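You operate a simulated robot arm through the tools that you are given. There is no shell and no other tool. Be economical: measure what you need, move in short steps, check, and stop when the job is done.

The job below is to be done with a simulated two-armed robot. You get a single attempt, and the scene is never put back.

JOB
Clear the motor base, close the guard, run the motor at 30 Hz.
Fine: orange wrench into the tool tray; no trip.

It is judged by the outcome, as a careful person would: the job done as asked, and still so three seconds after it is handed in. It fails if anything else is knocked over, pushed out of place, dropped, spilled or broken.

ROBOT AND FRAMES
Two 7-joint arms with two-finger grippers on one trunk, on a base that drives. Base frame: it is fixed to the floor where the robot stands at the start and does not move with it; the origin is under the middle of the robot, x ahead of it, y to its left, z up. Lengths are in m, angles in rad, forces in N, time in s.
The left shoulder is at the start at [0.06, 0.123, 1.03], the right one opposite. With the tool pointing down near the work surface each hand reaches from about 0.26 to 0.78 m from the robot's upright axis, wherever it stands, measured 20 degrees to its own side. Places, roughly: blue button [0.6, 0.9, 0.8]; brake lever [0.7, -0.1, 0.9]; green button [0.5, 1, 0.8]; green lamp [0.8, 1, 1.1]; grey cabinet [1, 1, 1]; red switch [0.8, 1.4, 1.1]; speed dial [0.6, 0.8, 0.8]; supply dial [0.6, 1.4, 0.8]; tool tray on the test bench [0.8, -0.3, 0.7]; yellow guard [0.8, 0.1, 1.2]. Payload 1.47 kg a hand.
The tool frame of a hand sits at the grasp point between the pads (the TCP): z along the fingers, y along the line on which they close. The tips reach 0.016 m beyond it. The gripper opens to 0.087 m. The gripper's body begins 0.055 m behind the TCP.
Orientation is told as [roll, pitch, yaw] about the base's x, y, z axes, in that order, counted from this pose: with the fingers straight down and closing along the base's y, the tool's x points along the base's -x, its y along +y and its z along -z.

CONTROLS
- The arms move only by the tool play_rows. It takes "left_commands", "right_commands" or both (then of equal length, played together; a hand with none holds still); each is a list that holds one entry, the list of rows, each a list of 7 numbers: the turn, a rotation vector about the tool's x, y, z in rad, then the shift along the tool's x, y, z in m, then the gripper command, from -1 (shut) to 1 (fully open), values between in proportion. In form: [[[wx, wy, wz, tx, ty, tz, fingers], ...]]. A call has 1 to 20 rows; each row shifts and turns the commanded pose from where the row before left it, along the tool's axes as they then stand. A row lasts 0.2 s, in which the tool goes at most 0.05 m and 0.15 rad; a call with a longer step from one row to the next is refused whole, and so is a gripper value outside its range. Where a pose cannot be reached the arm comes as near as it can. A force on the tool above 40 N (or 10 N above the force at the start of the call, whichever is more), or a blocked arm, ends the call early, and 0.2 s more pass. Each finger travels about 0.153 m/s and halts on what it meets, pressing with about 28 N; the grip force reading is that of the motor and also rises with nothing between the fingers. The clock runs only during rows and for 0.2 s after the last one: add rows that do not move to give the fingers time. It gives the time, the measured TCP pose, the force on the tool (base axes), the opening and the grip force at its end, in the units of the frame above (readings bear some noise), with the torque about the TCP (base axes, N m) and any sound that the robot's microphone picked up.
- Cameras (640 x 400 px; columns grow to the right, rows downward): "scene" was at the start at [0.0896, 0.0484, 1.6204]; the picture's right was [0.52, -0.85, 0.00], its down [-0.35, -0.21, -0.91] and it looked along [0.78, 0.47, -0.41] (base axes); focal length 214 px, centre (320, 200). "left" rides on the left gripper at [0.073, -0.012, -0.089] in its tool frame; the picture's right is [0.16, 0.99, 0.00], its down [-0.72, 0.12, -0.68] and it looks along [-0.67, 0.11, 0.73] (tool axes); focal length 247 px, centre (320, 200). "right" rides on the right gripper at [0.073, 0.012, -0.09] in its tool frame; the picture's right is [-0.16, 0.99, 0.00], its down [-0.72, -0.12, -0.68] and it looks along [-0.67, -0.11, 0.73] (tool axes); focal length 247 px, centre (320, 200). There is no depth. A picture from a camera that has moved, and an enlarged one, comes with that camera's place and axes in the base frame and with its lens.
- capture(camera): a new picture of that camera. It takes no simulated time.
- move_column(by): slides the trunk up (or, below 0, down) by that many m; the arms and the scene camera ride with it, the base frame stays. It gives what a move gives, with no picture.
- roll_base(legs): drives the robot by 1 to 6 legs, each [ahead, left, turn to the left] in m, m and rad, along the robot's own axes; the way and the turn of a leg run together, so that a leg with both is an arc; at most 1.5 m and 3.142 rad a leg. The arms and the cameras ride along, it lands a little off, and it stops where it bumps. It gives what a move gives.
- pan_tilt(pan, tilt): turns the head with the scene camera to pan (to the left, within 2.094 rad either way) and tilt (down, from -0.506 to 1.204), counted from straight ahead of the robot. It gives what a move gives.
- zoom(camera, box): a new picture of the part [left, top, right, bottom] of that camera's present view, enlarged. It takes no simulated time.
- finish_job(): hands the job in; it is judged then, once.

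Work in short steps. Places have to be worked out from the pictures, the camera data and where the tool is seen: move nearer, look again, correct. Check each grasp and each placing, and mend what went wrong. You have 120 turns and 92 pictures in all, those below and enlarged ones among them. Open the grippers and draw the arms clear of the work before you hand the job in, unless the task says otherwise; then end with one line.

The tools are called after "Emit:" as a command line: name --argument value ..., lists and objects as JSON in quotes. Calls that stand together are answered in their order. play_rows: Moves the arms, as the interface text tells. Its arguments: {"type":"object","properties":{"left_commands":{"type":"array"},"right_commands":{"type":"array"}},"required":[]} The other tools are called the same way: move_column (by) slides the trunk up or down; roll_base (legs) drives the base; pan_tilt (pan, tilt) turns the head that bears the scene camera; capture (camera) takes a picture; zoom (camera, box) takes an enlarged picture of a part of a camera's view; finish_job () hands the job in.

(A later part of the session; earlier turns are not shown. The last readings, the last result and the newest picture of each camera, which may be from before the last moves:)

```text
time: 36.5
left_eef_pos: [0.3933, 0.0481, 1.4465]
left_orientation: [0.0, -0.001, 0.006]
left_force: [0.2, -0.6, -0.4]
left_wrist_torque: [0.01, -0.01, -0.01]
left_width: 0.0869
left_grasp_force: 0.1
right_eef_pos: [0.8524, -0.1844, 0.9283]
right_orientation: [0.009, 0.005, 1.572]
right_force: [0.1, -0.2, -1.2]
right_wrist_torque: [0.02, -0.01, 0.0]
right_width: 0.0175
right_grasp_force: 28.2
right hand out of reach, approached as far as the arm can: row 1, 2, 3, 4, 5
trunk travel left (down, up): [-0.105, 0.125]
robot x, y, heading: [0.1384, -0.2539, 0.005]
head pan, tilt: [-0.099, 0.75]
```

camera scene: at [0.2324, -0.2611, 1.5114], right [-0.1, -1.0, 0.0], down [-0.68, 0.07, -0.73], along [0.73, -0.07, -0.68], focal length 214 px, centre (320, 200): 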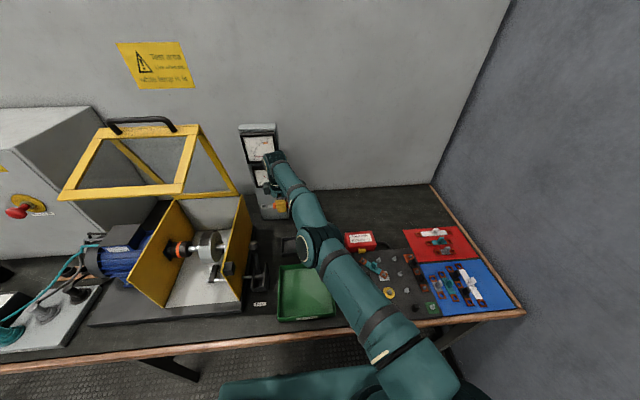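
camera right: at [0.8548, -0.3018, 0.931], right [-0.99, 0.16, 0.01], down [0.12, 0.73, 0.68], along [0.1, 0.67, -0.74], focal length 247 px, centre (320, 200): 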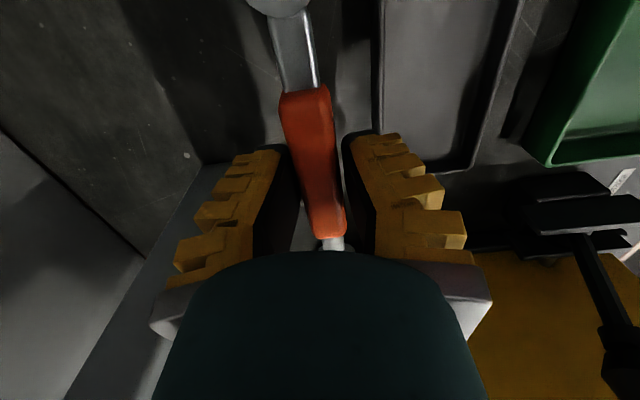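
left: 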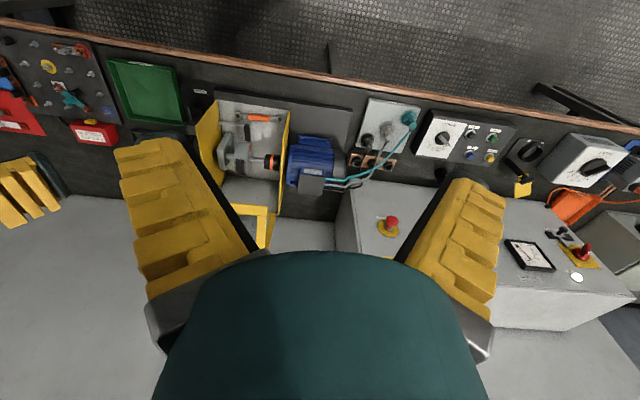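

Possibly a wrist joint is at its limit rather than the elbow. I try turning the yaw back in place to free it.

Emit:
play_rows --right_commands '[[[0, 0, 0.12, 0.01, 0, 0, -1], [0, 0, 0.12, 0.01, 0, 0, -1], [0, 0, 0.12, 0.01, 0.0, 0, -1], [0, 0, 0.12, 0, 0.02, 0, -1], [0, 0, 0.12, 0, 0.02, 0, -1], [0, 0, 0, 0, 0.02, 0, -1], [0, 0, 0, 0, 0.02, 0, -1], [0, 0, 0, 0, 0, 0, -1]]]'

Emit:
capture --camera "scene"

```text
time: 38.3
left_eef_pos: [0.3934, 0.0476, 1.4463]
left_orientation: [0.001, -0.002, 0.003]
left_force: [-0.3, -0.1, -0.1]
left_wrist_torque: [0.01, 0.0, 0.0]
left_width: 0.087
left_grasp_force: 0.0
right_eef_pos: [0.8384, -0.1489, 0.9327]
right_orientation: [0.006, 0.009, 0.97]
right_force: [-0.7, -0.7, -1.6]
right_wrist_torque: [0.02, -0.02, 0.01]
right_width: 0.0174
right_grasp_force: 28.6
right hand out of reach, approached as far as the arm can: row 1, 2, 3, 4, 5, 6, 7
trunk travel left (down, up): [-0.105, 0.125]
robot x, y, heading: [0.1366, -0.2524, 0.005]
head pan, tilt: [-0.099, 0.75]
```

```text
57 pictures are left
camera scene: at [0.2324, -0.2611, 1.5114], right [-0.1, -1.0, 0.0], down [-0.68, 0.07, -0.73], along [0.73, -0.07, -0.68], focal length 214 px, centre (320, 200)
```

scene: 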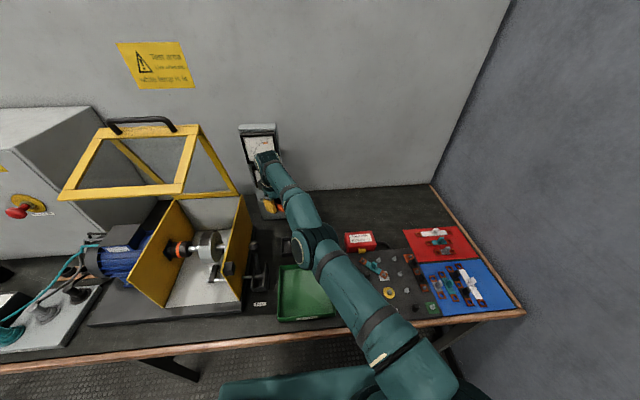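

This looks like the elbow went past straight and jammed at its limit. I swing right, away from the gauges, extend outward past straight, then retract.

Emit:
play_rows --right_commands '[[[0, 0, 0, 0.03, -0.028, -0.02, -1], [0, 0, 0, 0.03, -0.028, -0.02, -1], [0, 0, 0, 0.03, -0.028, -0.02, -1], [0, 0, 0, 0.03, -0.028, -0.02, -1], [0, 0, 0, 0.03, -0.028, -0.02, -1], [0, 0, 0, -0.0215, -0.0315, -0.011, -1], [0, 0, 0, -0.0108, -0.016, -0.006, -1], [0, 0, 0, 0, 0, 0, -1]]]'

```text
time: 40.1
left_eef_pos: [0.3922, 0.0491, 1.4462]
left_orientation: [-0.004, 0.001, 0.004]
left_force: [0.8, 0.3, -0.2]
left_wrist_torque: [0.03, -0.01, 0.02]
left_width: 0.0871
left_grasp_force: 0.1
right_eef_pos: [0.8856, -0.3491, 1.0357]
right_orientation: [0.003, 0.008, 0.972]
right_force: [1.1, -0.4, -1.4]
right_wrist_torque: [-0.02, 0.01, -0.04]
right_width: 0.0175
right_grasp_force: 28.0
right hand out of reach, approached as far as the arm can: row 1, 2, 3, 6, 7
trunk travel left (down, up): [-0.105, 0.125]
robot x, y, heading: [0.1415, -0.255, 0.001]
head pan, tilt: [-0.099, 0.75]
```

Now at full stretch. I retract along the line to the shoulder.

Emit:
play_rows --right_commands '[[[0, 0, 0, 0.0226, 0.033, 0.01, -1], [0, 0, 0, 0.0226, 0.033, 0.01, -1], [0, 0, 0, 0.0226, 0.033, 0.01, -1], [0, 0, 0, 0.0226, 0.033, 0.01, -1], [0, 0, 0, 0, 0, 0, -1]]]'

```text
time: 41.3
left_eef_pos: [0.3927, 0.0477, 1.4469]
left_orientation: [0.0, 0.001, 0.004]
left_force: [-0.9, 0.6, 0.1]
left_wrist_torque: [0.0, -0.01, -0.01]
left_width: 0.0869
left_grasp_force: 0.1
right_eef_pos: [0.7253, -0.3459, 0.9927]
right_orientation: [0.004, 0.006, 0.972]
right_force: [-0.8, -0.2, -2.1]
right_wrist_torque: [0.0, -0.01, 0.02]
right_width: 0.0174
right_grasp_force: 28.0
trunk travel left (down, up): [-0.105, 0.125]
robot x, y, heading: [0.139, -0.2505, 0.004]
head pan, tilt: [-0.099, 0.75]
```

Free again. I restore the yaw and go back above the tray.

Emit:
play_rows --right_commands '[[[0, 0, -0.12, 0, 0, 0, -1], [0, 0, -0.12, 0, 0, 0, -1], [0, 0, -0.12, 0, 0, 0, -1], [0, 0, -0.12, 0, 0, 0, -1], [0, 0, -0.12, 0, 0, 0, -1], [0, 0, 0, -0.031, -0.0177, 0.03, -1], [0, 0, 0, -0.031, -0.0177, 0.03, -1], [0, 0, 0, -0.029, -0.0177, 0.03, -1], [0, 0, 0, 0, 0, 0.04, -1], [0, 0, 0, 0, 0, 0.04, -1], [0, 0, 0, 0, 0, 0, -1]]]'

Emit:
capture --camera "right"

Emit:
zoom --camera "scene" --box '[220, 180, 380, 320]'

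```text
time: 43.7
left_eef_pos: [0.3925, 0.0473, 1.4473]
left_orientation: [-0.001, 0.001, 0.003]
left_force: [-0.4, -0.4, 0.6]
left_wrist_torque: [-0.01, 0.02, -0.05]
left_width: 0.0869
left_grasp_force: 0.0
right_eef_pos: [0.7774, -0.2554, 0.8235]
right_orientation: [0.006, 0.005, 1.572]
right_force: [-0.6, 0.2, -0.4]
right_wrist_torque: [-0.01, -0.02, 0.0]
right_width: 0.0175
right_grasp_force: 28.0
trunk travel left (down, up): [-0.105, 0.125]
robot x, y, heading: [0.1397, -0.2522, 0.007]
head pan, tilt: [-0.099, 0.75]
```

```text
56 pictures are left
camera right: at [0.7663, -0.3287, 0.9137], right [-0.99, 0.16, 0.01], down [0.12, 0.73, 0.68], along [0.1, 0.67, -0.74], focal length 247 px, centre (320, 200)
```

right: 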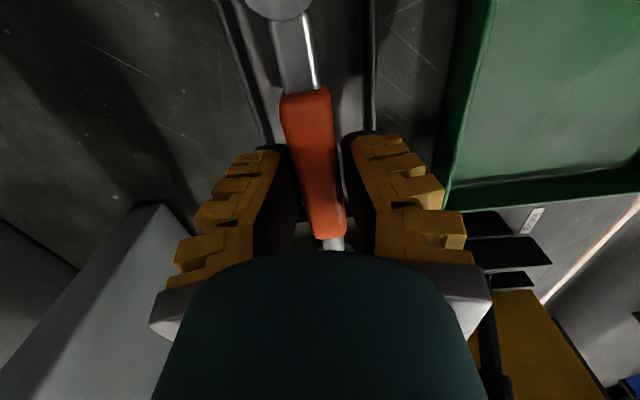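

```text
2.86 times, centred on (300, 250) of scene
camera zoom: at [0.2317, -0.2612, 1.5115], right [-0.1, -1.0, 0.0], down [-0.68, 0.07, -0.73], along [0.73, -0.07, -0.68], focal length 613 px, centre (377, 57)
```

zoom: 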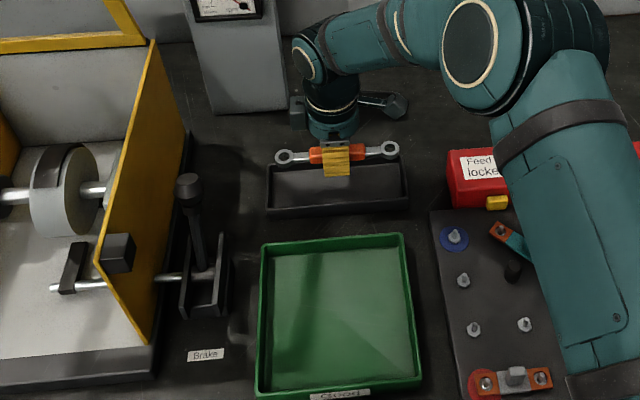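

Wrench is centred over the tray in both directions. I lower it to the tray floor.

Emit:
play_rows --right_commands '[[[0, 0, 0, 0, 0, 0.03, -1], [0, 0, 0, 0, 0, 0.02, -1], [0, 0, 0, 0, 0, 0.01, -1], [0, 0, 0, 0, 0, 0.008, -1], [0, 0, 0, 0, 0, 0, -1]]]'

Emit:
zoom --camera "scene" --box '[260, 190, 360, 260]'

```text
time: 44.9
left_eef_pos: [0.3902, 0.0484, 1.4466]
left_orientation: [-0.001, 0.0, 0.005]
left_force: [0.6, 0.0, -0.5]
left_wrist_torque: [0.03, 0.0, 0.02]
left_width: 0.0869
left_grasp_force: 0.1
right_eef_pos: [0.778, -0.2541, 0.7576]
right_orientation: [0.003, 0.003, 1.571]
right_force: [5.1, 4.4, 14.4]
right_wrist_torque: [0.27, 0.51, -0.19]
right_width: 0.0136
right_grasp_force: 27.7
trunk travel left (down, up): [-0.105, 0.125]
robot x, y, heading: [0.1409, -0.2545, 0.005]
head pan, tilt: [-0.099, 0.75]
```

```text
5.71 times, centred on (310, 225) of scene
camera zoom: at [0.2313, -0.2605, 1.5117], right [-0.1, -1.0, 0.0], down [-0.68, 0.06, -0.73], along [0.73, -0.07, -0.68], focal length 1226 px, centre (377, 57)
```

zoom: 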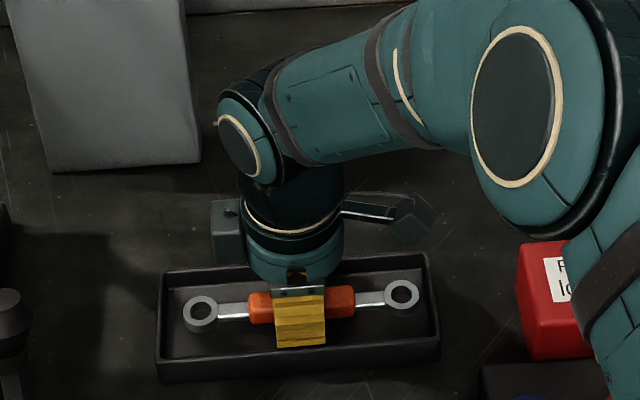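

The wrench touches the tray floor, inside the rim. I open modestly and lift straight up.

Emit:
play_rows --right_commands '[[[0, 0, 0, 0, 0, -0.002, -0.3], [0, 0, 0, 0, 0, 0, 0.0], [0, 0, 0, 0, 0, 0, 0.0], [0, 0, 0, 0, 0, -0.015, 0.0], [0, 0, 0, 0, 0, -0.03, 0.0], [0, 0, 0, 0, 0, -0.04, 0.0], [0, 0, 0, 0, 0, -0.04, 0.0], [0, 0, 0, 0, 0, -0.04, 0.0], [0, 0, 0, 0, 0, -0.04, 0.0], [0, 0, 0, 0, 0, 0, 0.0]]]'

Emit:
capture --camera "scene"

Emit:
zoom --camera "scene" --box '[50, 90, 370, 330]'

```text
time: 47.1
left_eef_pos: [0.3922, 0.0479, 1.4471]
left_orientation: [0.0, -0.001, 0.003]
left_force: [0.8, 0.3, 0.1]
left_wrist_torque: [-0.01, 0.0, -0.03]
left_width: 0.0869
left_grasp_force: 0.0
right_eef_pos: [0.7773, -0.2542, 0.9599]
right_orientation: [0.008, 0.005, 1.572]
right_force: [0.9, 0.0, -0.7]
right_wrist_torque: [-0.01, 0.06, 0.02]
right_width: 0.0491
right_grasp_force: 4.1
trunk travel left (down, up): [-0.105, 0.125]
robot x, y, heading: [0.1413, -0.253, 0.005]
head pan, tilt: [-0.099, 0.75]
```

```text
53 pictures are left
camera scene: at [0.2326, -0.2609, 1.5114], right [-0.1, -1.0, 0.0], down [-0.68, 0.07, -0.73], along [0.73, -0.07, -0.68], focal length 214 px, centre (320, 200)
```

scene: 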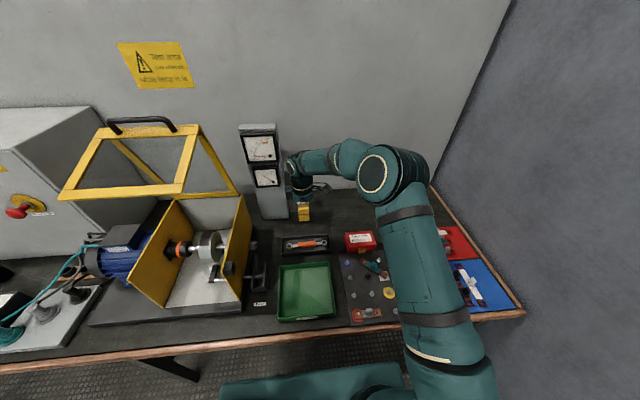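

```text
1.67 times, centred on (210, 210) of scene
camera zoom: at [0.2326, -0.2609, 1.5114], right [-0.1, -1.0, 0.0], down [-0.68, 0.07, -0.73], along [0.73, -0.07, -0.68], focal length 358 px, centre (503, 183)
```

zoom: 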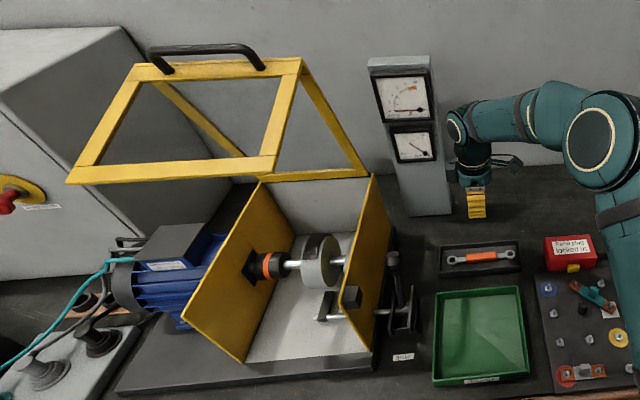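

Wrench rests in the tool tray. Now I look closely at the brake and gauges.

Emit:
zoom --camera "scene" --box '[150, 210, 290, 310]'

Emit:
zoom --camera "scene" --box '[230, 120, 300, 195]'

```text
4.00 times, centred on (220, 260) of scene
camera zoom: at [0.2326, -0.2609, 1.5114], right [-0.1, -1.0, 0.0], down [-0.68, 0.07, -0.73], along [0.73, -0.07, -0.68], focal length 858 px, centre (720, -40)
```

zoom: 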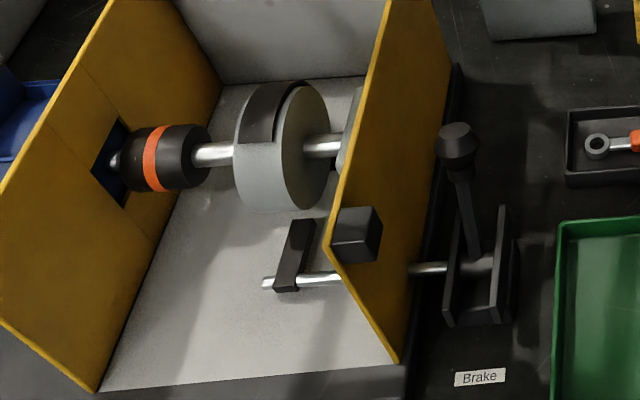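

```text
5.33 times, centred on (265, 158) of scene
camera zoom: at [0.2326, -0.2609, 1.5114], right [-0.1, -1.0, 0.0], down [-0.68, 0.07, -0.73], along [0.73, -0.07, -0.68], focal length 1144 px, centre (613, 427)
```

zoom: 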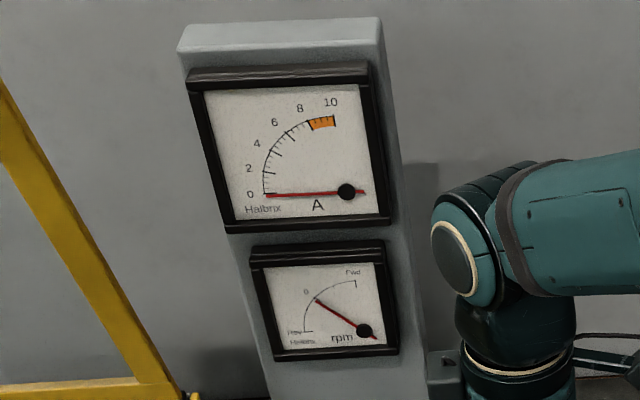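

The ammeter has an orange trip zone, and the brake's state needs a better view. I retract the right arm, drive back and left to face the box squarely, then look from lower.

Emit:
play_rows --right_commands '[[[0, 0, 0.13, 0, 0, -0.02, 0], [0, 0, 0.13, 0, 0, -0.02, 0], [0, 0, 0.13, 0, 0, -0.02, 0], [0, 0, 0.13, 0, 0, -0.02, 0], [0, 0, 0.13, 0, 0, -0.02, 0], [0, 0, 0.13, 0, 0, 0, 0], [0, 0, 0.13, 0, 0, 0, 0], [0, 0, 0.13, 0, 0, 0, 0], [0, 0, 0.13, 0, 0, 0, 0], [0, 0, 0.13, 0, 0, 0, 0], [0, 0, 0.13, 0, 0, 0, 0], [0, 0, 0.13, 0, 0, 0, 0], [0, 0, 0, 0.05, -0.01, 0, 0], [0, 0, 0, 0.05, -0.01, 0, 0], [0, 0, 0, 0.05, -0.01, 0, 0], [0, 0, 0, 0.05, -0.01, 0, 0], [0, 0, 0, 0.05, 0, 0, 0], [0, 0, 0, 0.03, 0, 0, 0], [0, 0, 0, 0, 0, 0, 0]]]'

Emit:
roll_base --legs '[[-0.15, 0, 0], [0, 0.3, 0]]'

Emit:
pan_tilt --pan 0.05 --tilt 0.75

Emit:
capture --camera "scene"

```text
refused: row 13 steps farther than a row can; nothing moved
```

```text
time: 50.5
left_eef_pos: [0.243, 0.2789, 1.4471]
left_orientation: [-0.001, 0.0, 0.008]
left_force: [1.0, -0.1, -0.1]
left_wrist_torque: [0.0, -0.03, 0.01]
left_width: 0.0873
left_grasp_force: 0.0
right_eef_pos: [0.6324, -0.0342, 0.9587]
right_orientation: [0.008, 0.018, 1.571]
right_force: [0.2, -0.4, -1.0]
right_wrist_torque: [0.03, -0.02, -0.01]
right_width: 0.0
right_grasp_force: 28.2
trunk travel left (down, up): [-0.105, 0.125]
robot x, y, heading: [-0.0072, -0.0291, 0.009]
head pan, tilt: [-0.099, 0.75]
stopped in leg 2: the force on the tool passed its limit at 50 N (the readings are from after the stop); the commanded pose is now the measured one
```

```text
time: 51.2
left_eef_pos: [0.2435, 0.2784, 1.4453]
left_orientation: [-0.002, 0.001, 0.01]
left_force: [0.2, -0.8, -0.4]
left_wrist_torque: [0.0, 0.01, 0.01]
left_width: 0.087
left_grasp_force: 0.0
right_eef_pos: [0.6338, -0.0323, 0.9589]
right_orientation: [0.009, 0.021, 1.571]
right_force: [-0.2, -2.9, 1.3]
right_wrist_torque: [0.02, 0.03, 0.02]
right_width: 0.0001
right_grasp_force: 28.1
trunk travel left (down, up): [-0.105, 0.125]
robot x, y, heading: [-0.0069, -0.0251, 0.009]
head pan, tilt: [0.051, 0.75]
```

```text
49 pictures are left
camera scene: at [0.0849, -0.0188, 1.5115], right [0.06, -1.0, 0.0], down [-0.68, -0.04, -0.73], along [0.73, 0.04, -0.68], focal length 214 px, centre (320, 200)
```

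scene: 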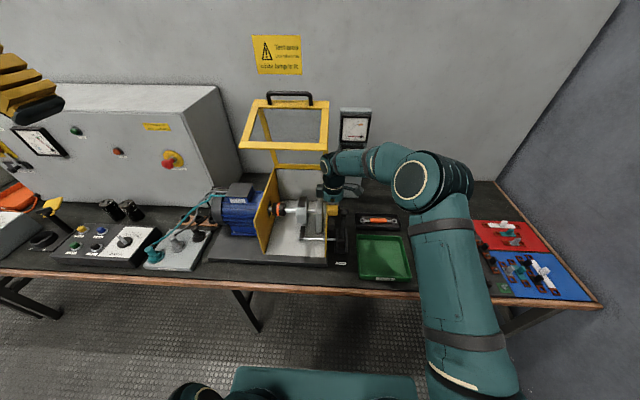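

The refused arm move left the hand out, and the drive bumped it against the box's side wall. I back the hand off and up, and then check for damage.

Emit:
play_rows --right_commands '[[[0, 0, 0, 0.02, 0, -0.01, -1], [0, 0, 0, 0.02, 0, -0.03, -1], [0, 0, 0, 0.0, 0.03, -0.03, -1], [0, 0, 0, 0, 0.04, -0.03, -1], [0, 0, 0, 0, 0.04, 0, -1], [0, 0, 0, 0, 0.04, 0, -1], [0, 0, 0, 0, 0.04, 0, -1], [0, 0, 0, 0, 0.03, 0, -1], [0, 0, 0, 0, 0, 0, -1]]]'

Emit:
capture --camera "scene"

Emit:
zoom --camera "scene" --box '[200, 160, 380, 290]'

```text
time: 53.2
left_eef_pos: [0.2433, 0.2787, 1.4462]
left_orientation: [0.0, -0.001, 0.01]
left_force: [-0.2, 0.7, 0.3]
left_wrist_torque: [0.0, -0.01, -0.01]
left_width: 0.0866
left_grasp_force: 0.1
right_eef_pos: [0.4137, -0.0708, 1.0607]
right_orientation: [0.009, 0.019, 1.571]
right_force: [0.6, 0.2, -0.7]
right_wrist_torque: [0.03, -0.01, 0.0]
right_width: 0.0002
right_grasp_force: 28.1
trunk travel left (down, up): [-0.105, 0.125]
robot x, y, heading: [-0.0103, -0.0256, 0.01]
head pan, tilt: [0.051, 0.75]
```

```text
48 pictures are left
camera scene: at [0.0856, -0.0184, 1.5114], right [0.06, -1.0, 0.0], down [-0.68, -0.04, -0.73], along [0.73, 0.04, -0.68], focal length 214 px, centre (320, 200)
```

scene: 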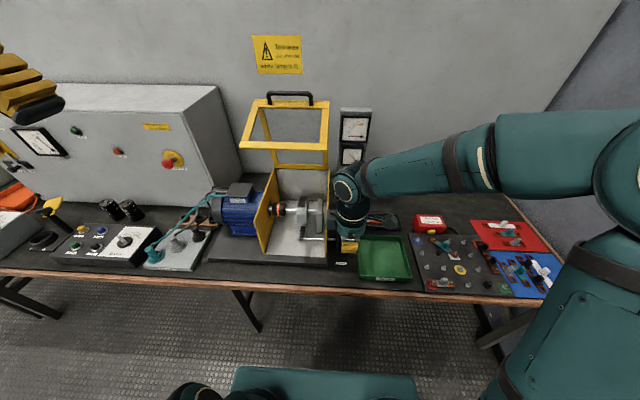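

```text
3.08 times, centred on (290, 225) of scene
camera zoom: at [0.0856, -0.0184, 1.5114], right [0.06, -1.0, 0.0], down [-0.68, -0.04, -0.73], along [0.73, 0.04, -0.68], focal length 660 px, centre (412, 123)
```

zoom: 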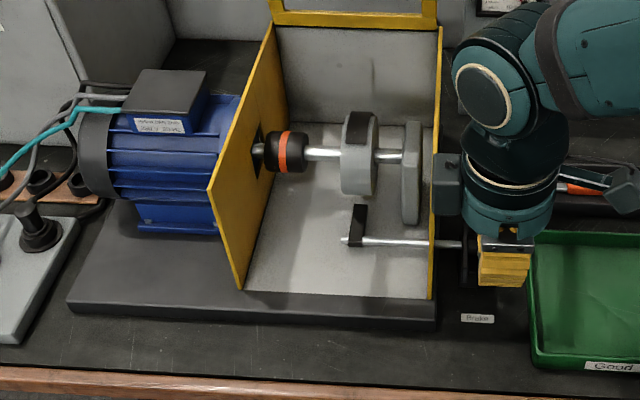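

All intact: box, lever and trays look in place. To judge the brake, I turn the right hand to look forward into the box from the front.

Emit:
play_rows --right_commands '[[[0, 0, 0.1428, 0, 0, 0, -1], [0, 0, 0.1428, 0, 0, 0, -1], [0, 0, 0.1428, 0, 0, 0, -1], [0, 0, 0.1428, 0, 0, 0, -1], [0, 0, 0.1428, 0, 0, 0, -1], [0, 0, 0.1428, 0, 0, 0, -1], [0, 0, 0.1428, 0, 0, 0, -1], [0, 0, 0.1428, 0, 0, 0, -1], [0, 0, 0.1428, 0, 0, 0, -1], [0, 0, 0.1428, 0, 0, 0, -1], [0, 0, 0.1428, 0, 0, 0, -1], [0, -0.15, 0, 0, 0, 0, -1], [0, -0.15, 0, 0, 0, 0, -1], [0, -0.15, 0, 0, 0, 0, -1], [0, -0.15, 0, 0, 0, 0, -1], [0, 0, 0, 0.005, 0.03, 0.028, -1], [0, 0, 0, 0.005, 0.03, 0.028, -1], [0, 0, 0, 0.005, 0.03, 0.028, -1], [0, 0, 0, 0.005, 0.03, 0.028, -1], [0, 0, 0, 0.005, 0.03, 0.028, -1]]]'

Emit:
capture --camera "right"

```text
time: 57.4
left_eef_pos: [0.2447, 0.2806, 1.4455]
left_orientation: [-0.001, -0.001, 0.009]
left_force: [-0.3, -0.6, -0.1]
left_wrist_torque: [-0.02, 0.01, 0.0]
left_width: 0.0869
left_grasp_force: 0.1
right_eef_pos: [0.4701, 0.0785, 0.9265]
right_orientation: [-0.024, -0.592, 0.014]
right_force: [0.0, -0.1, 0.1]
right_wrist_torque: [0.01, 0.03, -0.06]
right_width: 0.0
right_grasp_force: 28.1
trunk travel left (down, up): [-0.105, 0.125]
robot x, y, heading: [-0.0081, -0.0267, 0.008]
head pan, tilt: [0.051, 0.75]
```

```text
46 pictures are left
camera right: at [0.3594, 0.0904, 0.9596], right [0.13, 0.99, 0.07], down [0.22, -0.1, 0.97], along [0.97, -0.11, -0.23], focal length 247 px, centre (320, 200)
```

right: 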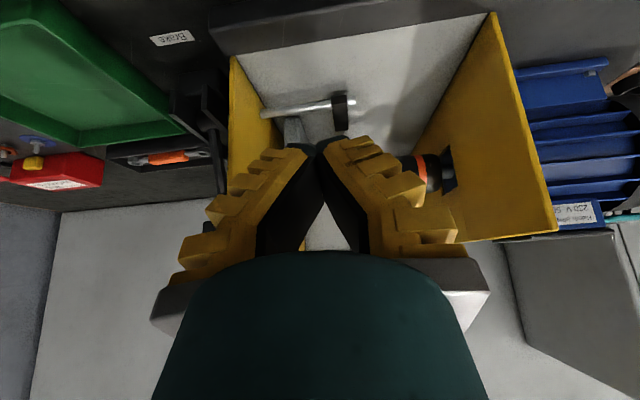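

The fingers hide the drum; I open them and tilt the hand up a bit more.

Emit:
play_rows --right_commands '[[[0, -0.15, 0, 0, 0, 0, 1], [0, -0.1, 0, 0, 0.0, 0, 1], [0, 0, 0, 0, 0, 0, 1]]]'

Emit:
zoom --camera "right" --box '[180, 0, 500, 200]'

```text
time: 58.2
left_eef_pos: [0.244, 0.2784, 1.4466]
left_orientation: [-0.003, 0.001, 0.009]
left_force: [-0.8, -0.4, -0.3]
left_wrist_torque: [-0.05, 0.0, -0.03]
left_width: 0.0869
left_grasp_force: 0.0
right_eef_pos: [0.469, 0.0769, 0.9272]
right_orientation: [-0.029, -0.841, 0.022]
right_force: [-0.1, -0.5, 0.0]
right_wrist_torque: [0.0, 0.03, 0.0]
right_width: 0.0869
right_grasp_force: 0.1
trunk travel left (down, up): [-0.105, 0.125]
robot x, y, heading: [-0.0098, -0.0268, 0.01]
head pan, tilt: [0.051, 0.75]
```

```text
2.00 times, centred on (340, 100) of right
camera zoom: at [0.3539, 0.0881, 0.9327], right [0.1, 0.99, 0.1], down [-0.03, -0.1, 1.0], along [0.99, -0.11, 0.01], focal length 494 px, centre (280, 400)
```

zoom: 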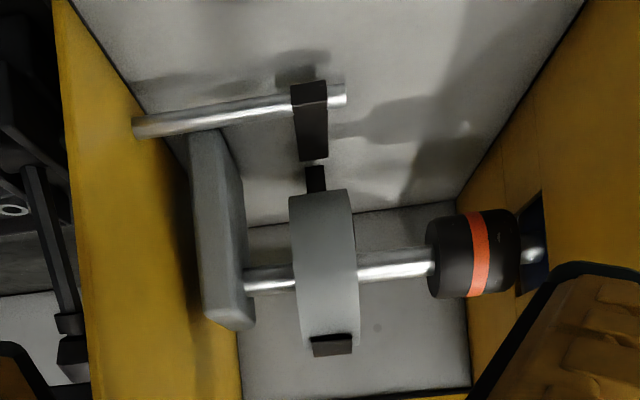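

The crank arm of the brake sits clear of the drum, lever pushed back, so the brake looks released; I will confirm by watching the ammeter at low speed. Next the guard: bring the right hand upright, raise it, then drive closer.

Emit:
play_rows --right_commands '[[[0, 0.15, 0, 0.01, 0, -0.01, -1], [0, 0.15, 0, 0.01, 0, -0.01, -1], [0, 0.15, 0, 0.01, 0, -0.01, -1], [0, 0.15, 0, 0.01, 0, -0.01, -1], [0, 0.15, 0, 0.01, 0, -0.01, -1], [0, 0.09, 0, 0.01, 0, -0.01, -1], [0, 0, 0, 0.01, 0, -0.04, -1], [0, 0, 0, 0.0, 0, -0.04, -1], [0, 0, 0, 0.0, 0, -0.04, -1], [0, 0, 0, 0.0, 0, -0.04, -1], [0, 0, 0, 0.0, 0, -0.04, -1], [0, 0, 0, 0.0, 0, -0.04, -1], [0, 0, 0, 0.0, 0, -0.04, -1], [0, 0, 0, 0.0, 0, 0, -1]]]'

Emit:
move_column --by 0.11

```text
time: 61.2
left_eef_pos: [0.2444, 0.278, 1.4457]
left_orientation: [-0.001, 0.001, 0.009]
left_force: [0.2, -0.3, 0.2]
left_wrist_torque: [0.01, 0.01, 0.01]
left_width: 0.087
left_grasp_force: 0.1
right_eef_pos: [0.3832, 0.0831, 1.2384]
right_orientation: [-0.021, -0.001, 0.001]
right_force: [-0.4, 0.6, 0.0]
right_wrist_torque: [-0.02, 0.0, -0.01]
right_width: 0.0
right_grasp_force: 28.4
trunk travel left (down, up): [-0.105, 0.125]
robot x, y, heading: [-0.0069, -0.0251, 0.008]
head pan, tilt: [0.051, 0.75]
```

```text
time: 62.6
left_eef_pos: [0.2445, 0.2792, 1.5565]
left_orientation: [0.0, -0.001, 0.008]
left_force: [0.0, -0.1, -0.4]
left_wrist_torque: [-0.01, -0.01, -0.01]
left_width: 0.0869
left_grasp_force: 0.1
right_eef_pos: [0.3835, 0.0836, 1.347]
right_orientation: [-0.022, -0.001, 0.0]
right_force: [-0.2, -1.2, 0.3]
right_wrist_torque: [0.02, 0.02, -0.04]
right_width: 0.0
right_grasp_force: 28.0
trunk travel left (down, up): [-0.215, 0.015]
robot x, y, heading: [-0.0103, -0.0221, 0.009]
head pan, tilt: [0.051, 0.75]
```

Hand is upright at z 1.35. Drive ahead 0.1 m and a little left, then view.

Emit:
roll_base --legs '[[0.09, 0.03, 0]]'

Emit:
capture --camera "scene"

Emit:
capture --camera "right"

```text
time: 63.8
left_eef_pos: [0.3338, 0.3082, 1.5557]
left_orientation: [-0.003, 0.001, 0.006]
left_force: [0.7, 0.6, 0.3]
left_wrist_torque: [-0.04, 0.06, 0.0]
left_width: 0.087
left_grasp_force: 0.0
right_eef_pos: [0.4726, 0.1114, 1.3468]
right_orientation: [-0.021, -0.002, -0.003]
right_force: [-0.2, 1.0, -0.6]
right_wrist_torque: [0.01, 0.02, 0.0]
right_width: 0.0
right_grasp_force: 28.0
trunk travel left (down, up): [-0.215, 0.015]
robot x, y, heading: [0.0811, 0.0057, 0.007]
head pan, tilt: [0.051, 0.75]
```

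```text
44 pictures are left
camera scene: at [0.1741, 0.0112, 1.6214], right [0.06, -1.0, 0.0], down [-0.68, -0.04, -0.73], along [0.73, 0.04, -0.68], focal length 214 px, centre (320, 200)
```

scene: 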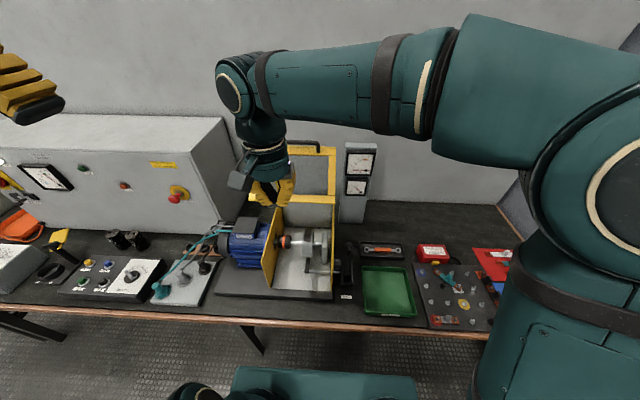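

```text
43 pictures are left
camera right: at [0.3997, 0.1249, 1.4362], right [0.16, 0.99, -0.02], down [0.72, -0.1, 0.68], along [0.67, -0.12, -0.73], focal length 247 px, centre (320, 200)
```

right: 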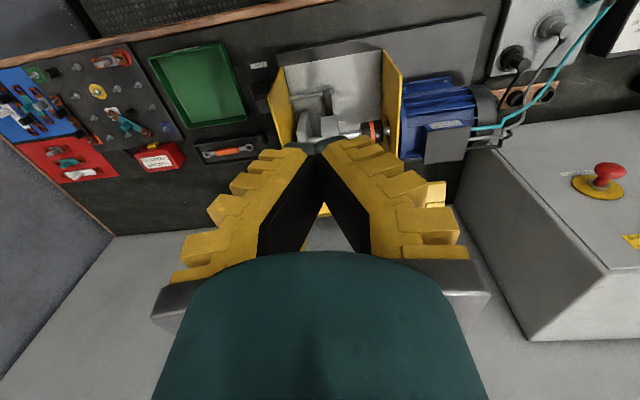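

Position is clear. I move forward to x≈0.605 above the flange bar, then push down until contact.

Emit:
play_rows --right_commands '[[[0, 0, 0, -0.045, 0, 0, -1], [0, 0, 0, -0.045, 0, 0, -1], [0, 0, 0, -0.04, 0, 0, -1], [0, 0, 0, 0, 0, 0.03, -1], [0, 0, 0, 0, 0, 0.03, -1], [0, 0, 0, 0, 0, 0.02, -1], [0, 0, 0, 0.004, 0, 0.02, -1], [0, 0, 0, 0.008, 0, 0.02, -1], [0, 0, 0, 0, 0, 0, -1]]]'

Emit:
capture --camera "scene"

```text
time: 65.8
left_eef_pos: [0.3293, 0.3074, 1.5582]
left_orientation: [-0.001, -0.002, 0.006]
left_force: [0.5, 0.0, 0.6]
left_wrist_torque: [0.0, 0.0, -0.02]
left_width: 0.087
left_grasp_force: 0.0
right_eef_pos: [0.5867, 0.1107, 1.2291]
right_orientation: [-0.02, -0.004, -0.003]
right_force: [-14.6, -3.3, 12.9]
right_wrist_torque: [0.08, 0.02, 0.08]
right_width: 0.0061
right_grasp_force: 28.2
trunk travel left (down, up): [-0.215, 0.015]
robot x, y, heading: [0.0791, 0.0079, 0.005]
head pan, tilt: [0.051, 0.75]
```

```text
42 pictures are left
camera scene: at [0.1697, 0.0099, 1.6218], right [0.06, -1.0, 0.0], down [-0.68, -0.04, -0.73], along [0.73, 0.04, -0.68], focal length 214 px, centre (320, 200)
```

scene: 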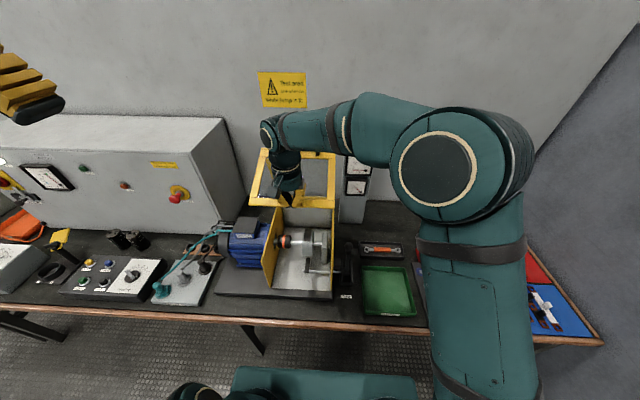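

The fingertips met the front edge of the bar. I lift, move 3 cm further in, and push down again.

Emit:
play_rows --right_commands '[[[0, 0, 0, 0.01, 0, -0.03, -1], [0, 0, 0, 0, 0, -0.03, -1], [0, 0, 0, -0.04, 0, 0, -1], [0, 0, 0, 0, 0, 0, -1]]]'

Emit:
zoom --camera "scene" --box '[220, 90, 380, 230]'

Emit:
zoom --camera "right" --box '[160, 80, 480, 280]'

```text
time: 66.8
left_eef_pos: [0.3304, 0.3062, 1.5568]
left_orientation: [0.0, -0.001, 0.005]
left_force: [-0.7, 0.0, 0.5]
left_wrist_torque: [0.02, -0.04, 0.0]
left_width: 0.087
left_grasp_force: 0.0
right_eef_pos: [0.6171, 0.1128, 1.2877]
right_orientation: [-0.02, -0.005, -0.004]
right_force: [-0.4, -0.3, -0.2]
right_wrist_torque: [0.01, -0.02, 0.0]
right_width: 0.0002
right_grasp_force: 27.7
trunk travel left (down, up): [-0.215, 0.015]
robot x, y, heading: [0.0792, 0.0102, 0.006]
head pan, tilt: [0.051, 0.75]
```

```text
2.86 times, centred on (300, 160) of scene
camera zoom: at [0.171, 0.0104, 1.6216], right [0.06, -1.0, 0.0], down [-0.68, -0.04, -0.73], along [0.73, 0.04, -0.68], focal length 613 px, centre (377, 314)
```

zoom: 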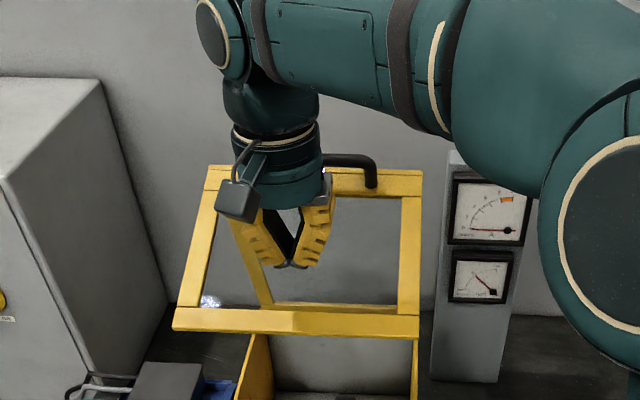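

```text
2.00 times, centred on (320, 180) of right
camera zoom: at [0.543, 0.1254, 1.3771], right [0.16, 0.99, -0.02], down [0.72, -0.1, 0.68], along [0.67, -0.12, -0.73], focal length 494 px, centre (320, 240)
```

zoom: 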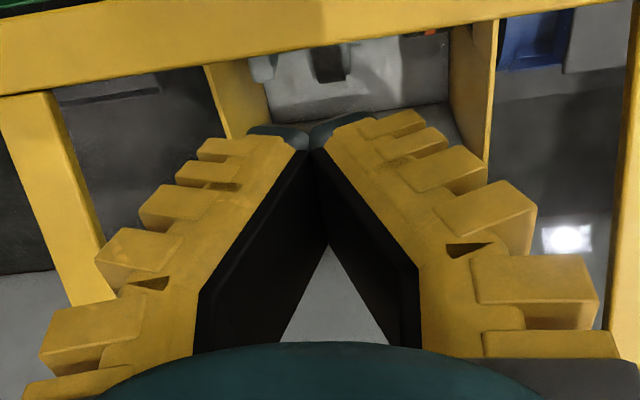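

The bar sits at x≈0.585–0.611. I come down on it at x≈0.602 and push along its arc.

Emit:
play_rows --right_commands '[[[0, 0, 0, 0.015, 0, 0.015, -1], [0, 0, 0, 0, 0, 0.02, -1], [0, 0, 0, 0.003, 0, 0.02, -1], [0, 0, 0, 0.02, 0, 0.0225, -1], [0, 0, 0, 0.024, 0, 0.025, -1], [0, 0, 0, 0.02, 0, 0.0275, -1], [0, 0, 0, 0, 0, 0, -1]]]'

Emit:
zoom --camera "scene" --box '[200, 90, 400, 270]'

```text
time: 68.4
left_eef_pos: [0.3339, 0.3081, 1.5561]
left_orientation: [-0.003, 0.0, 0.006]
left_force: [-0.2, -0.7, -0.1]
left_wrist_torque: [0.06, 0.03, 0.02]
left_width: 0.0869
left_grasp_force: 0.1
right_eef_pos: [0.5362, 0.1103, 1.1552]
right_orientation: [-0.021, -0.002, -0.004]
right_force: [-0.1, -0.2, -0.3]
right_wrist_torque: [0.03, -0.02, -0.01]
right_width: 0.0002
right_grasp_force: 28.4
trunk travel left (down, up): [-0.215, 0.015]
robot x, y, heading: [0.0822, 0.0058, 0.003]
head pan, tilt: [0.051, 0.75]
```

```text
2.22 times, centred on (300, 180) of scene
camera zoom: at [0.1739, 0.011, 1.6214], right [0.06, -1.0, 0.0], down [-0.68, -0.04, -0.73], along [0.73, 0.04, -0.68], focal length 477 px, centre (364, 244)
```

zoom: 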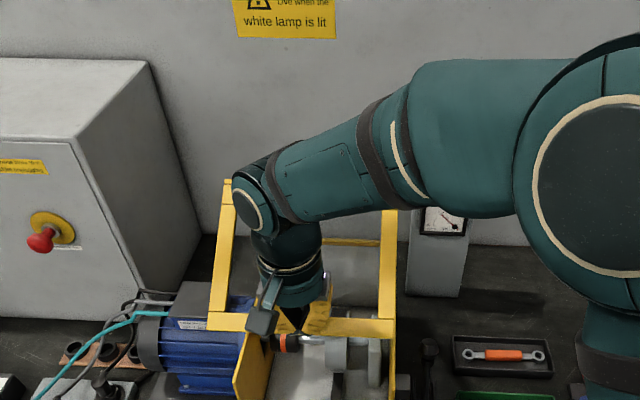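

The guard follows: bar now at about (0.525, 1.153). I continue along the arc.

Emit:
play_rows --right_commands '[[[0, 0, 0, 0.018, 0, 0.029, -1], [0, 0, 0, 0.014, 0, 0.031, -1], [0, 0, 0, 0.011, 0, 0.032, -1], [0, 0, 0, 0, 0, 0, -1]]]'

Emit:
zoom --camera "scene" --box '[200, 90, 400, 270]'

Emit:
capture --camera "right"

```text
time: 69.4
left_eef_pos: [0.3326, 0.3084, 1.5568]
left_orientation: [0.0, -0.002, 0.005]
left_force: [-0.3, 0.5, 0.9]
left_wrist_torque: [-0.01, -0.01, -0.02]
left_width: 0.087
left_grasp_force: 0.1
right_eef_pos: [0.4937, 0.1075, 1.0636]
right_orientation: [-0.021, -0.003, -0.003]
right_force: [-0.5, -0.5, 0.1]
right_wrist_torque: [-0.01, -0.02, 0.0]
right_width: 0.0001
right_grasp_force: 28.3
trunk travel left (down, up): [-0.215, 0.015]
robot x, y, heading: [0.0803, 0.0063, 0.007]
head pan, tilt: [0.051, 0.75]
```

```text
2.22 times, centred on (300, 180) of scene
camera zoom: at [0.1734, 0.0107, 1.6215], right [0.06, -1.0, 0.0], down [-0.68, -0.04, -0.73], along [0.73, 0.04, -0.68], focal length 477 px, centre (364, 244)
```

zoom: 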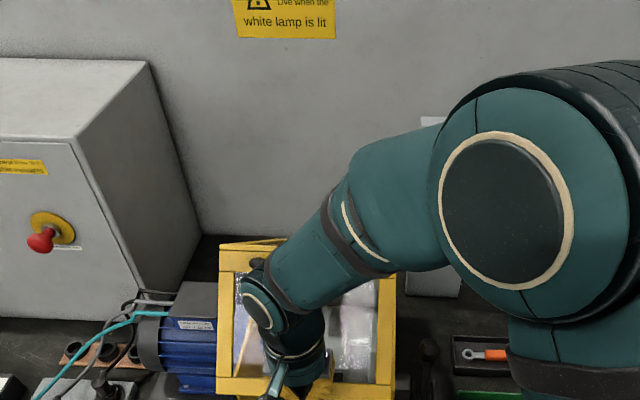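

```text
37 pictures are left
camera right: at [0.4207, 0.1197, 1.1516], right [0.16, 0.99, -0.02], down [0.72, -0.1, 0.68], along [0.67, -0.12, -0.73], focal length 247 px, centre (320, 200)
```

right: 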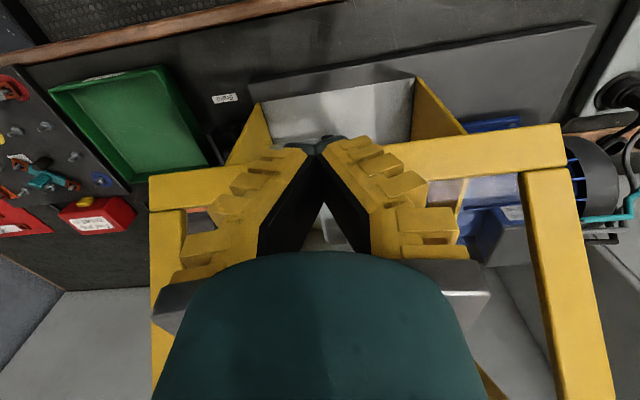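

Guard is about 38° down and the wrist would soon meet the handle. I back off, go up and check whether it stays.

Emit:
play_rows --right_commands '[[[0, 0, 0, 0.03, 0, -0.03, -1], [0, 0, 0, 0.03, 0, -0.04, -1], [0, 0, 0, 0, 0, -0.05, -1], [0, 0, 0, 0, 0, -0.05, -1], [0, 0, 0, 0, 0, -0.05, -1], [0, 0, 0, 0, 0, -0.03, -1], [0, 0, 0, 0, 0, 0, -1]]]'

Emit:
capture --camera "scene"

Emit:
capture --camera "right"

```text
time: 71.0
left_eef_pos: [0.3331, 0.3087, 1.5564]
left_orientation: [-0.002, 0.002, 0.003]
left_force: [0.8, 0.4, -0.4]
left_wrist_torque: [0.0, -0.03, 0.01]
left_width: 0.0872
left_grasp_force: 0.0
right_eef_pos: [0.4381, 0.1098, 1.3139]
right_orientation: [-0.021, -0.002, -0.003]
right_force: [0.0, 0.0, 0.1]
right_wrist_torque: [0.02, 0.01, -0.02]
right_width: 0.0
right_grasp_force: 27.9
trunk travel left (down, up): [-0.215, 0.015]
robot x, y, heading: [0.082, 0.0069, 0.012]
head pan, tilt: [0.051, 0.75]
```

```text
36 pictures are left
camera scene: at [0.1737, 0.011, 1.6214], right [0.06, -1.0, 0.0], down [-0.68, -0.04, -0.73], along [0.73, 0.04, -0.68], focal length 214 px, centre (320, 200)
```

scene: 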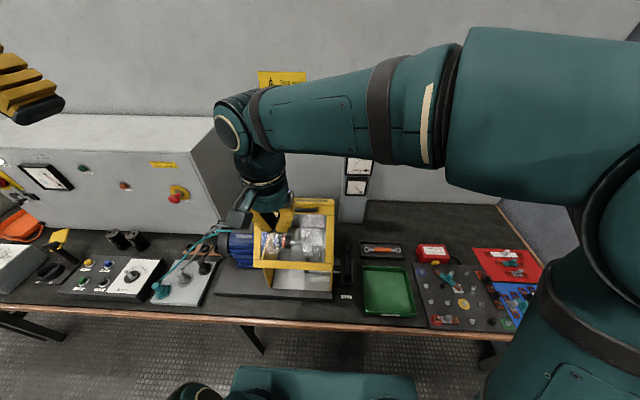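

```text
35 pictures are left
camera right: at [0.364, 0.1233, 1.4027], right [0.16, 0.99, -0.02], down [0.72, -0.1, 0.68], along [0.67, -0.12, -0.73], focal length 247 px, centre (320, 200)
```

right: 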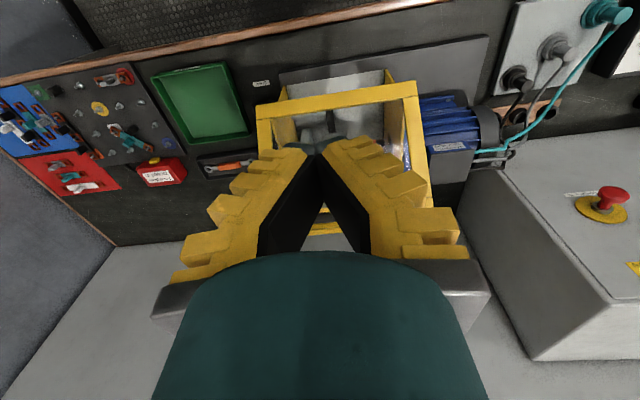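

The guard stays where left; handle near (0.575, 0.113, 1.235). I come over the handle and press it down along its arc.

Emit:
play_rows --right_commands '[[[0, 0, 0, -0.048, 0, 0, -1], [0, 0, 0, -0.048, 0, 0, -1], [0, 0, 0, -0.046, 0, 0, -1], [0, 0, 0, 0, 0, 0.03, -1], [0, 0, 0, 0, 0, 0.03, -1], [0, 0, 0, 0.017, 0, 0.02, -1], [0, 0, 0, 0.017, 0, 0.02, -1], [0, 0, 0, 0.015, 0, 0.019, -1], [0, 0, 0, 0.015, 0, 0.019, -1], [0, 0, 0, 0.012, 0, 0.021, -1], [0, 0, 0, 0.012, 0, 0.021, -1], [0, 0, 0, 0, 0, 0, -1]]]'

Emit:
capture --camera "scene"

Emit:
capture --camera "right"

```text
time: 73.6
left_eef_pos: [0.3336, 0.3068, 1.5565]
left_orientation: [-0.003, 0.001, 0.005]
left_force: [-0.2, 1.0, 1.0]
left_wrist_torque: [0.0, 0.02, 0.01]
left_width: 0.087
left_grasp_force: 0.1
right_eef_pos: [0.4895, 0.11, 1.1351]
right_orientation: [-0.019, -0.001, -0.004]
right_force: [-0.8, -1.0, 0.3]
right_wrist_torque: [-0.01, -0.03, -0.01]
right_width: 0.0002
right_grasp_force: 28.1
trunk travel left (down, up): [-0.215, 0.015]
robot x, y, heading: [0.0818, 0.0097, 0.011]
head pan, tilt: [0.051, 0.75]
```

```text
34 pictures are left
camera scene: at [0.1737, 0.0109, 1.6215], right [0.06, -1.0, 0.0], down [-0.68, -0.04, -0.73], along [0.73, 0.04, -0.68], focal length 214 px, centre (320, 200)
```

scene: 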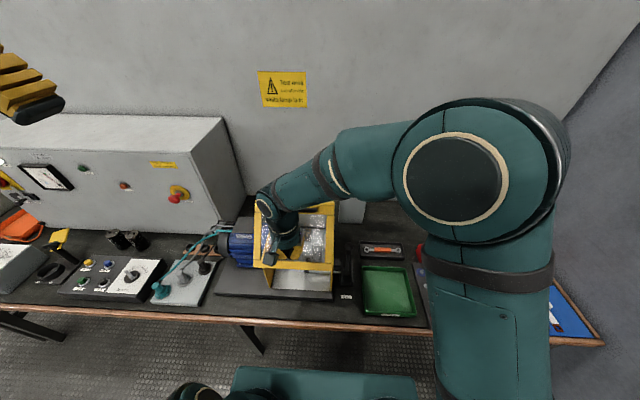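

```text
33 pictures are left
camera right: at [0.416, 0.1222, 1.2236], right [0.16, 0.99, -0.02], down [0.72, -0.1, 0.68], along [0.67, -0.12, -0.73], focal length 247 px, centre (320, 200)
```

right: 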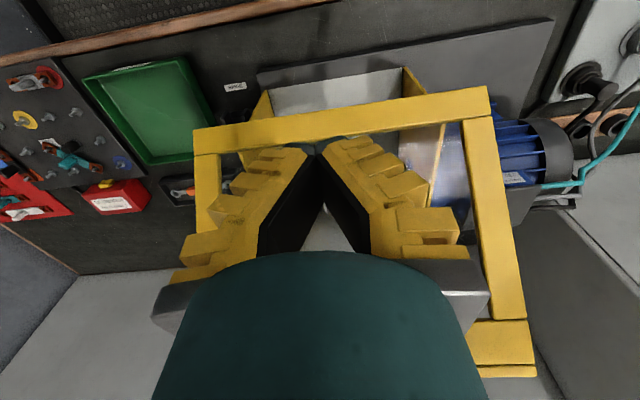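

The fingers passed just in front of the handle, which is really near (0.587, 1.206). I go up, further in, and repeat lower.

Emit:
play_rows --right_commands '[[[0, 0, 0, 0.01, 0, -0.04, -1], [0, 0, 0, 0, 0, -0.05, -1], [0, 0, 0, 0, 0, -0.05, -1], [0, 0, 0, -0.045, 0, 0, -1], [0, 0, 0, -0.045, 0, 0, -1], [0, 0, 0, -0.035, 0, 0.01, -1], [0, 0, 0, 0, 0, 0.02, -1], [0, 0, 0, 0, 0, 0.02, -1], [0, 0, 0, 0, 0, 0.015, -1], [0, 0, 0, 0, 0, 0.015, -1], [0, 0, 0, 0.015, 0, 0.016, -1], [0, 0, 0, 0.015, 0, 0.016, -1], [0, 0, 0, 0, 0, 0, -1]]]'

Emit:
capture --camera "right"

Emit:
zoom --camera "scene" --box '[220, 150, 380, 290]'

```text
time: 76.4
left_eef_pos: [0.3338, 0.3086, 1.5559]
left_orientation: [-0.001, -0.001, 0.005]
left_force: [0.1, 0.3, 0.5]
left_wrist_torque: [0.0, -0.01, -0.01]
left_width: 0.0868
left_grasp_force: 0.1
right_eef_pos: [0.5739, 0.107, 1.1612]
right_orientation: [-0.021, -0.003, -0.001]
right_force: [0.7, 0.3, 0.9]
right_wrist_torque: [-0.02, 0.0, 0.04]
right_width: 0.0
right_grasp_force: 28.5
trunk travel left (down, up): [-0.215, 0.015]
robot x, y, heading: [0.0832, 0.0068, 0.009]
head pan, tilt: [0.051, 0.75]
```

```text
32 pictures are left
camera right: at [0.5001, 0.119, 1.2515], right [0.16, 0.99, -0.02], down [0.72, -0.1, 0.68], along [0.67, -0.12, -0.73], focal length 247 px, centre (320, 200)
```

right: 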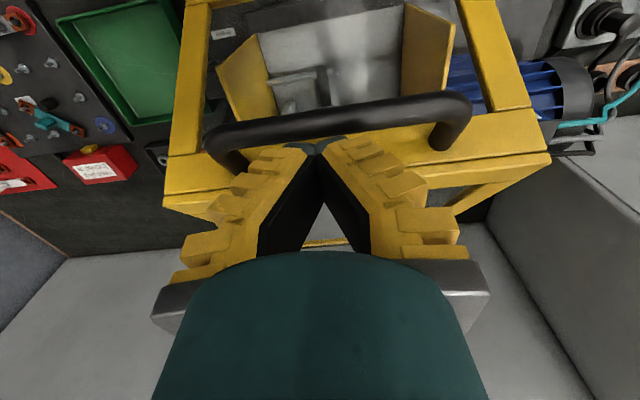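

```text
2.86 times, centred on (300, 220) of scene
camera zoom: at [0.1739, 0.011, 1.6214], right [0.06, -1.0, 0.0], down [-0.68, -0.04, -0.73], along [0.73, 0.04, -0.68], focal length 613 px, centre (377, 143)
```

zoom: 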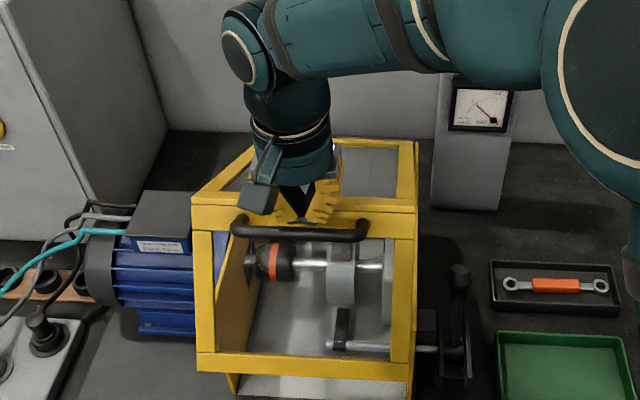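

Now the fingertips are behind the handle on the top bar and the guard is past halfway. I continue down the arc.

Emit:
play_rows --right_commands '[[[0, 0, 0, 0.011, 0, 0.0175, -1], [0, 0, 0, 0.011, 0, 0.0175, -1], [0, 0, 0, 0.0085, 0, 0.019, -1], [0, 0, 0, 0.0085, 0, 0.019, -1], [0, 0, 0, 0.006, 0, 0.02, -1], [0, 0, 0, 0.006, 0, 0.02, -1], [0, 0, 0, 0.003, 0, 0.02, -1], [0, 0, 0, 0.002, 0, 0.02, -1], [0, 0, 0, 0, 0, 0, -1]]]'

Emit:
zoom --camera "scene" --box '[220, 180, 380, 320]'

```text
time: 78.4
left_eef_pos: [0.3325, 0.3079, 1.5568]
left_orientation: [-0.002, 0.001, 0.005]
left_force: [0.1, -0.2, 0.0]
left_wrist_torque: [0.01, 0.0, 0.01]
left_width: 0.0867
left_grasp_force: 0.1
right_eef_pos: [0.5174, 0.1047, 1.0096]
right_orientation: [-0.019, -0.002, -0.005]
right_force: [-0.2, 0.0, 0.1]
right_wrist_torque: [0.03, 0.0, 0.0]
right_width: 0.0
right_grasp_force: 27.6
trunk travel left (down, up): [-0.215, 0.015]
robot x, y, heading: [0.0775, 0.0027, 0.002]
head pan, tilt: [0.051, 0.75]
```

```text
2.86 times, centred on (300, 250) of scene
camera zoom: at [0.1733, 0.0108, 1.6215], right [0.06, -1.0, 0.0], down [-0.68, -0.04, -0.73], along [0.73, 0.04, -0.68], focal length 613 px, centre (377, 57)
```

zoom: 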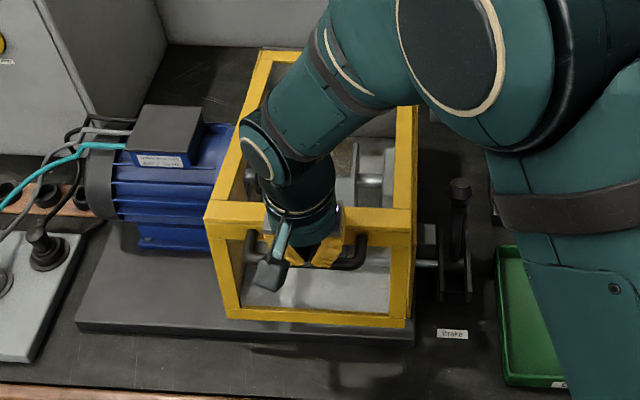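

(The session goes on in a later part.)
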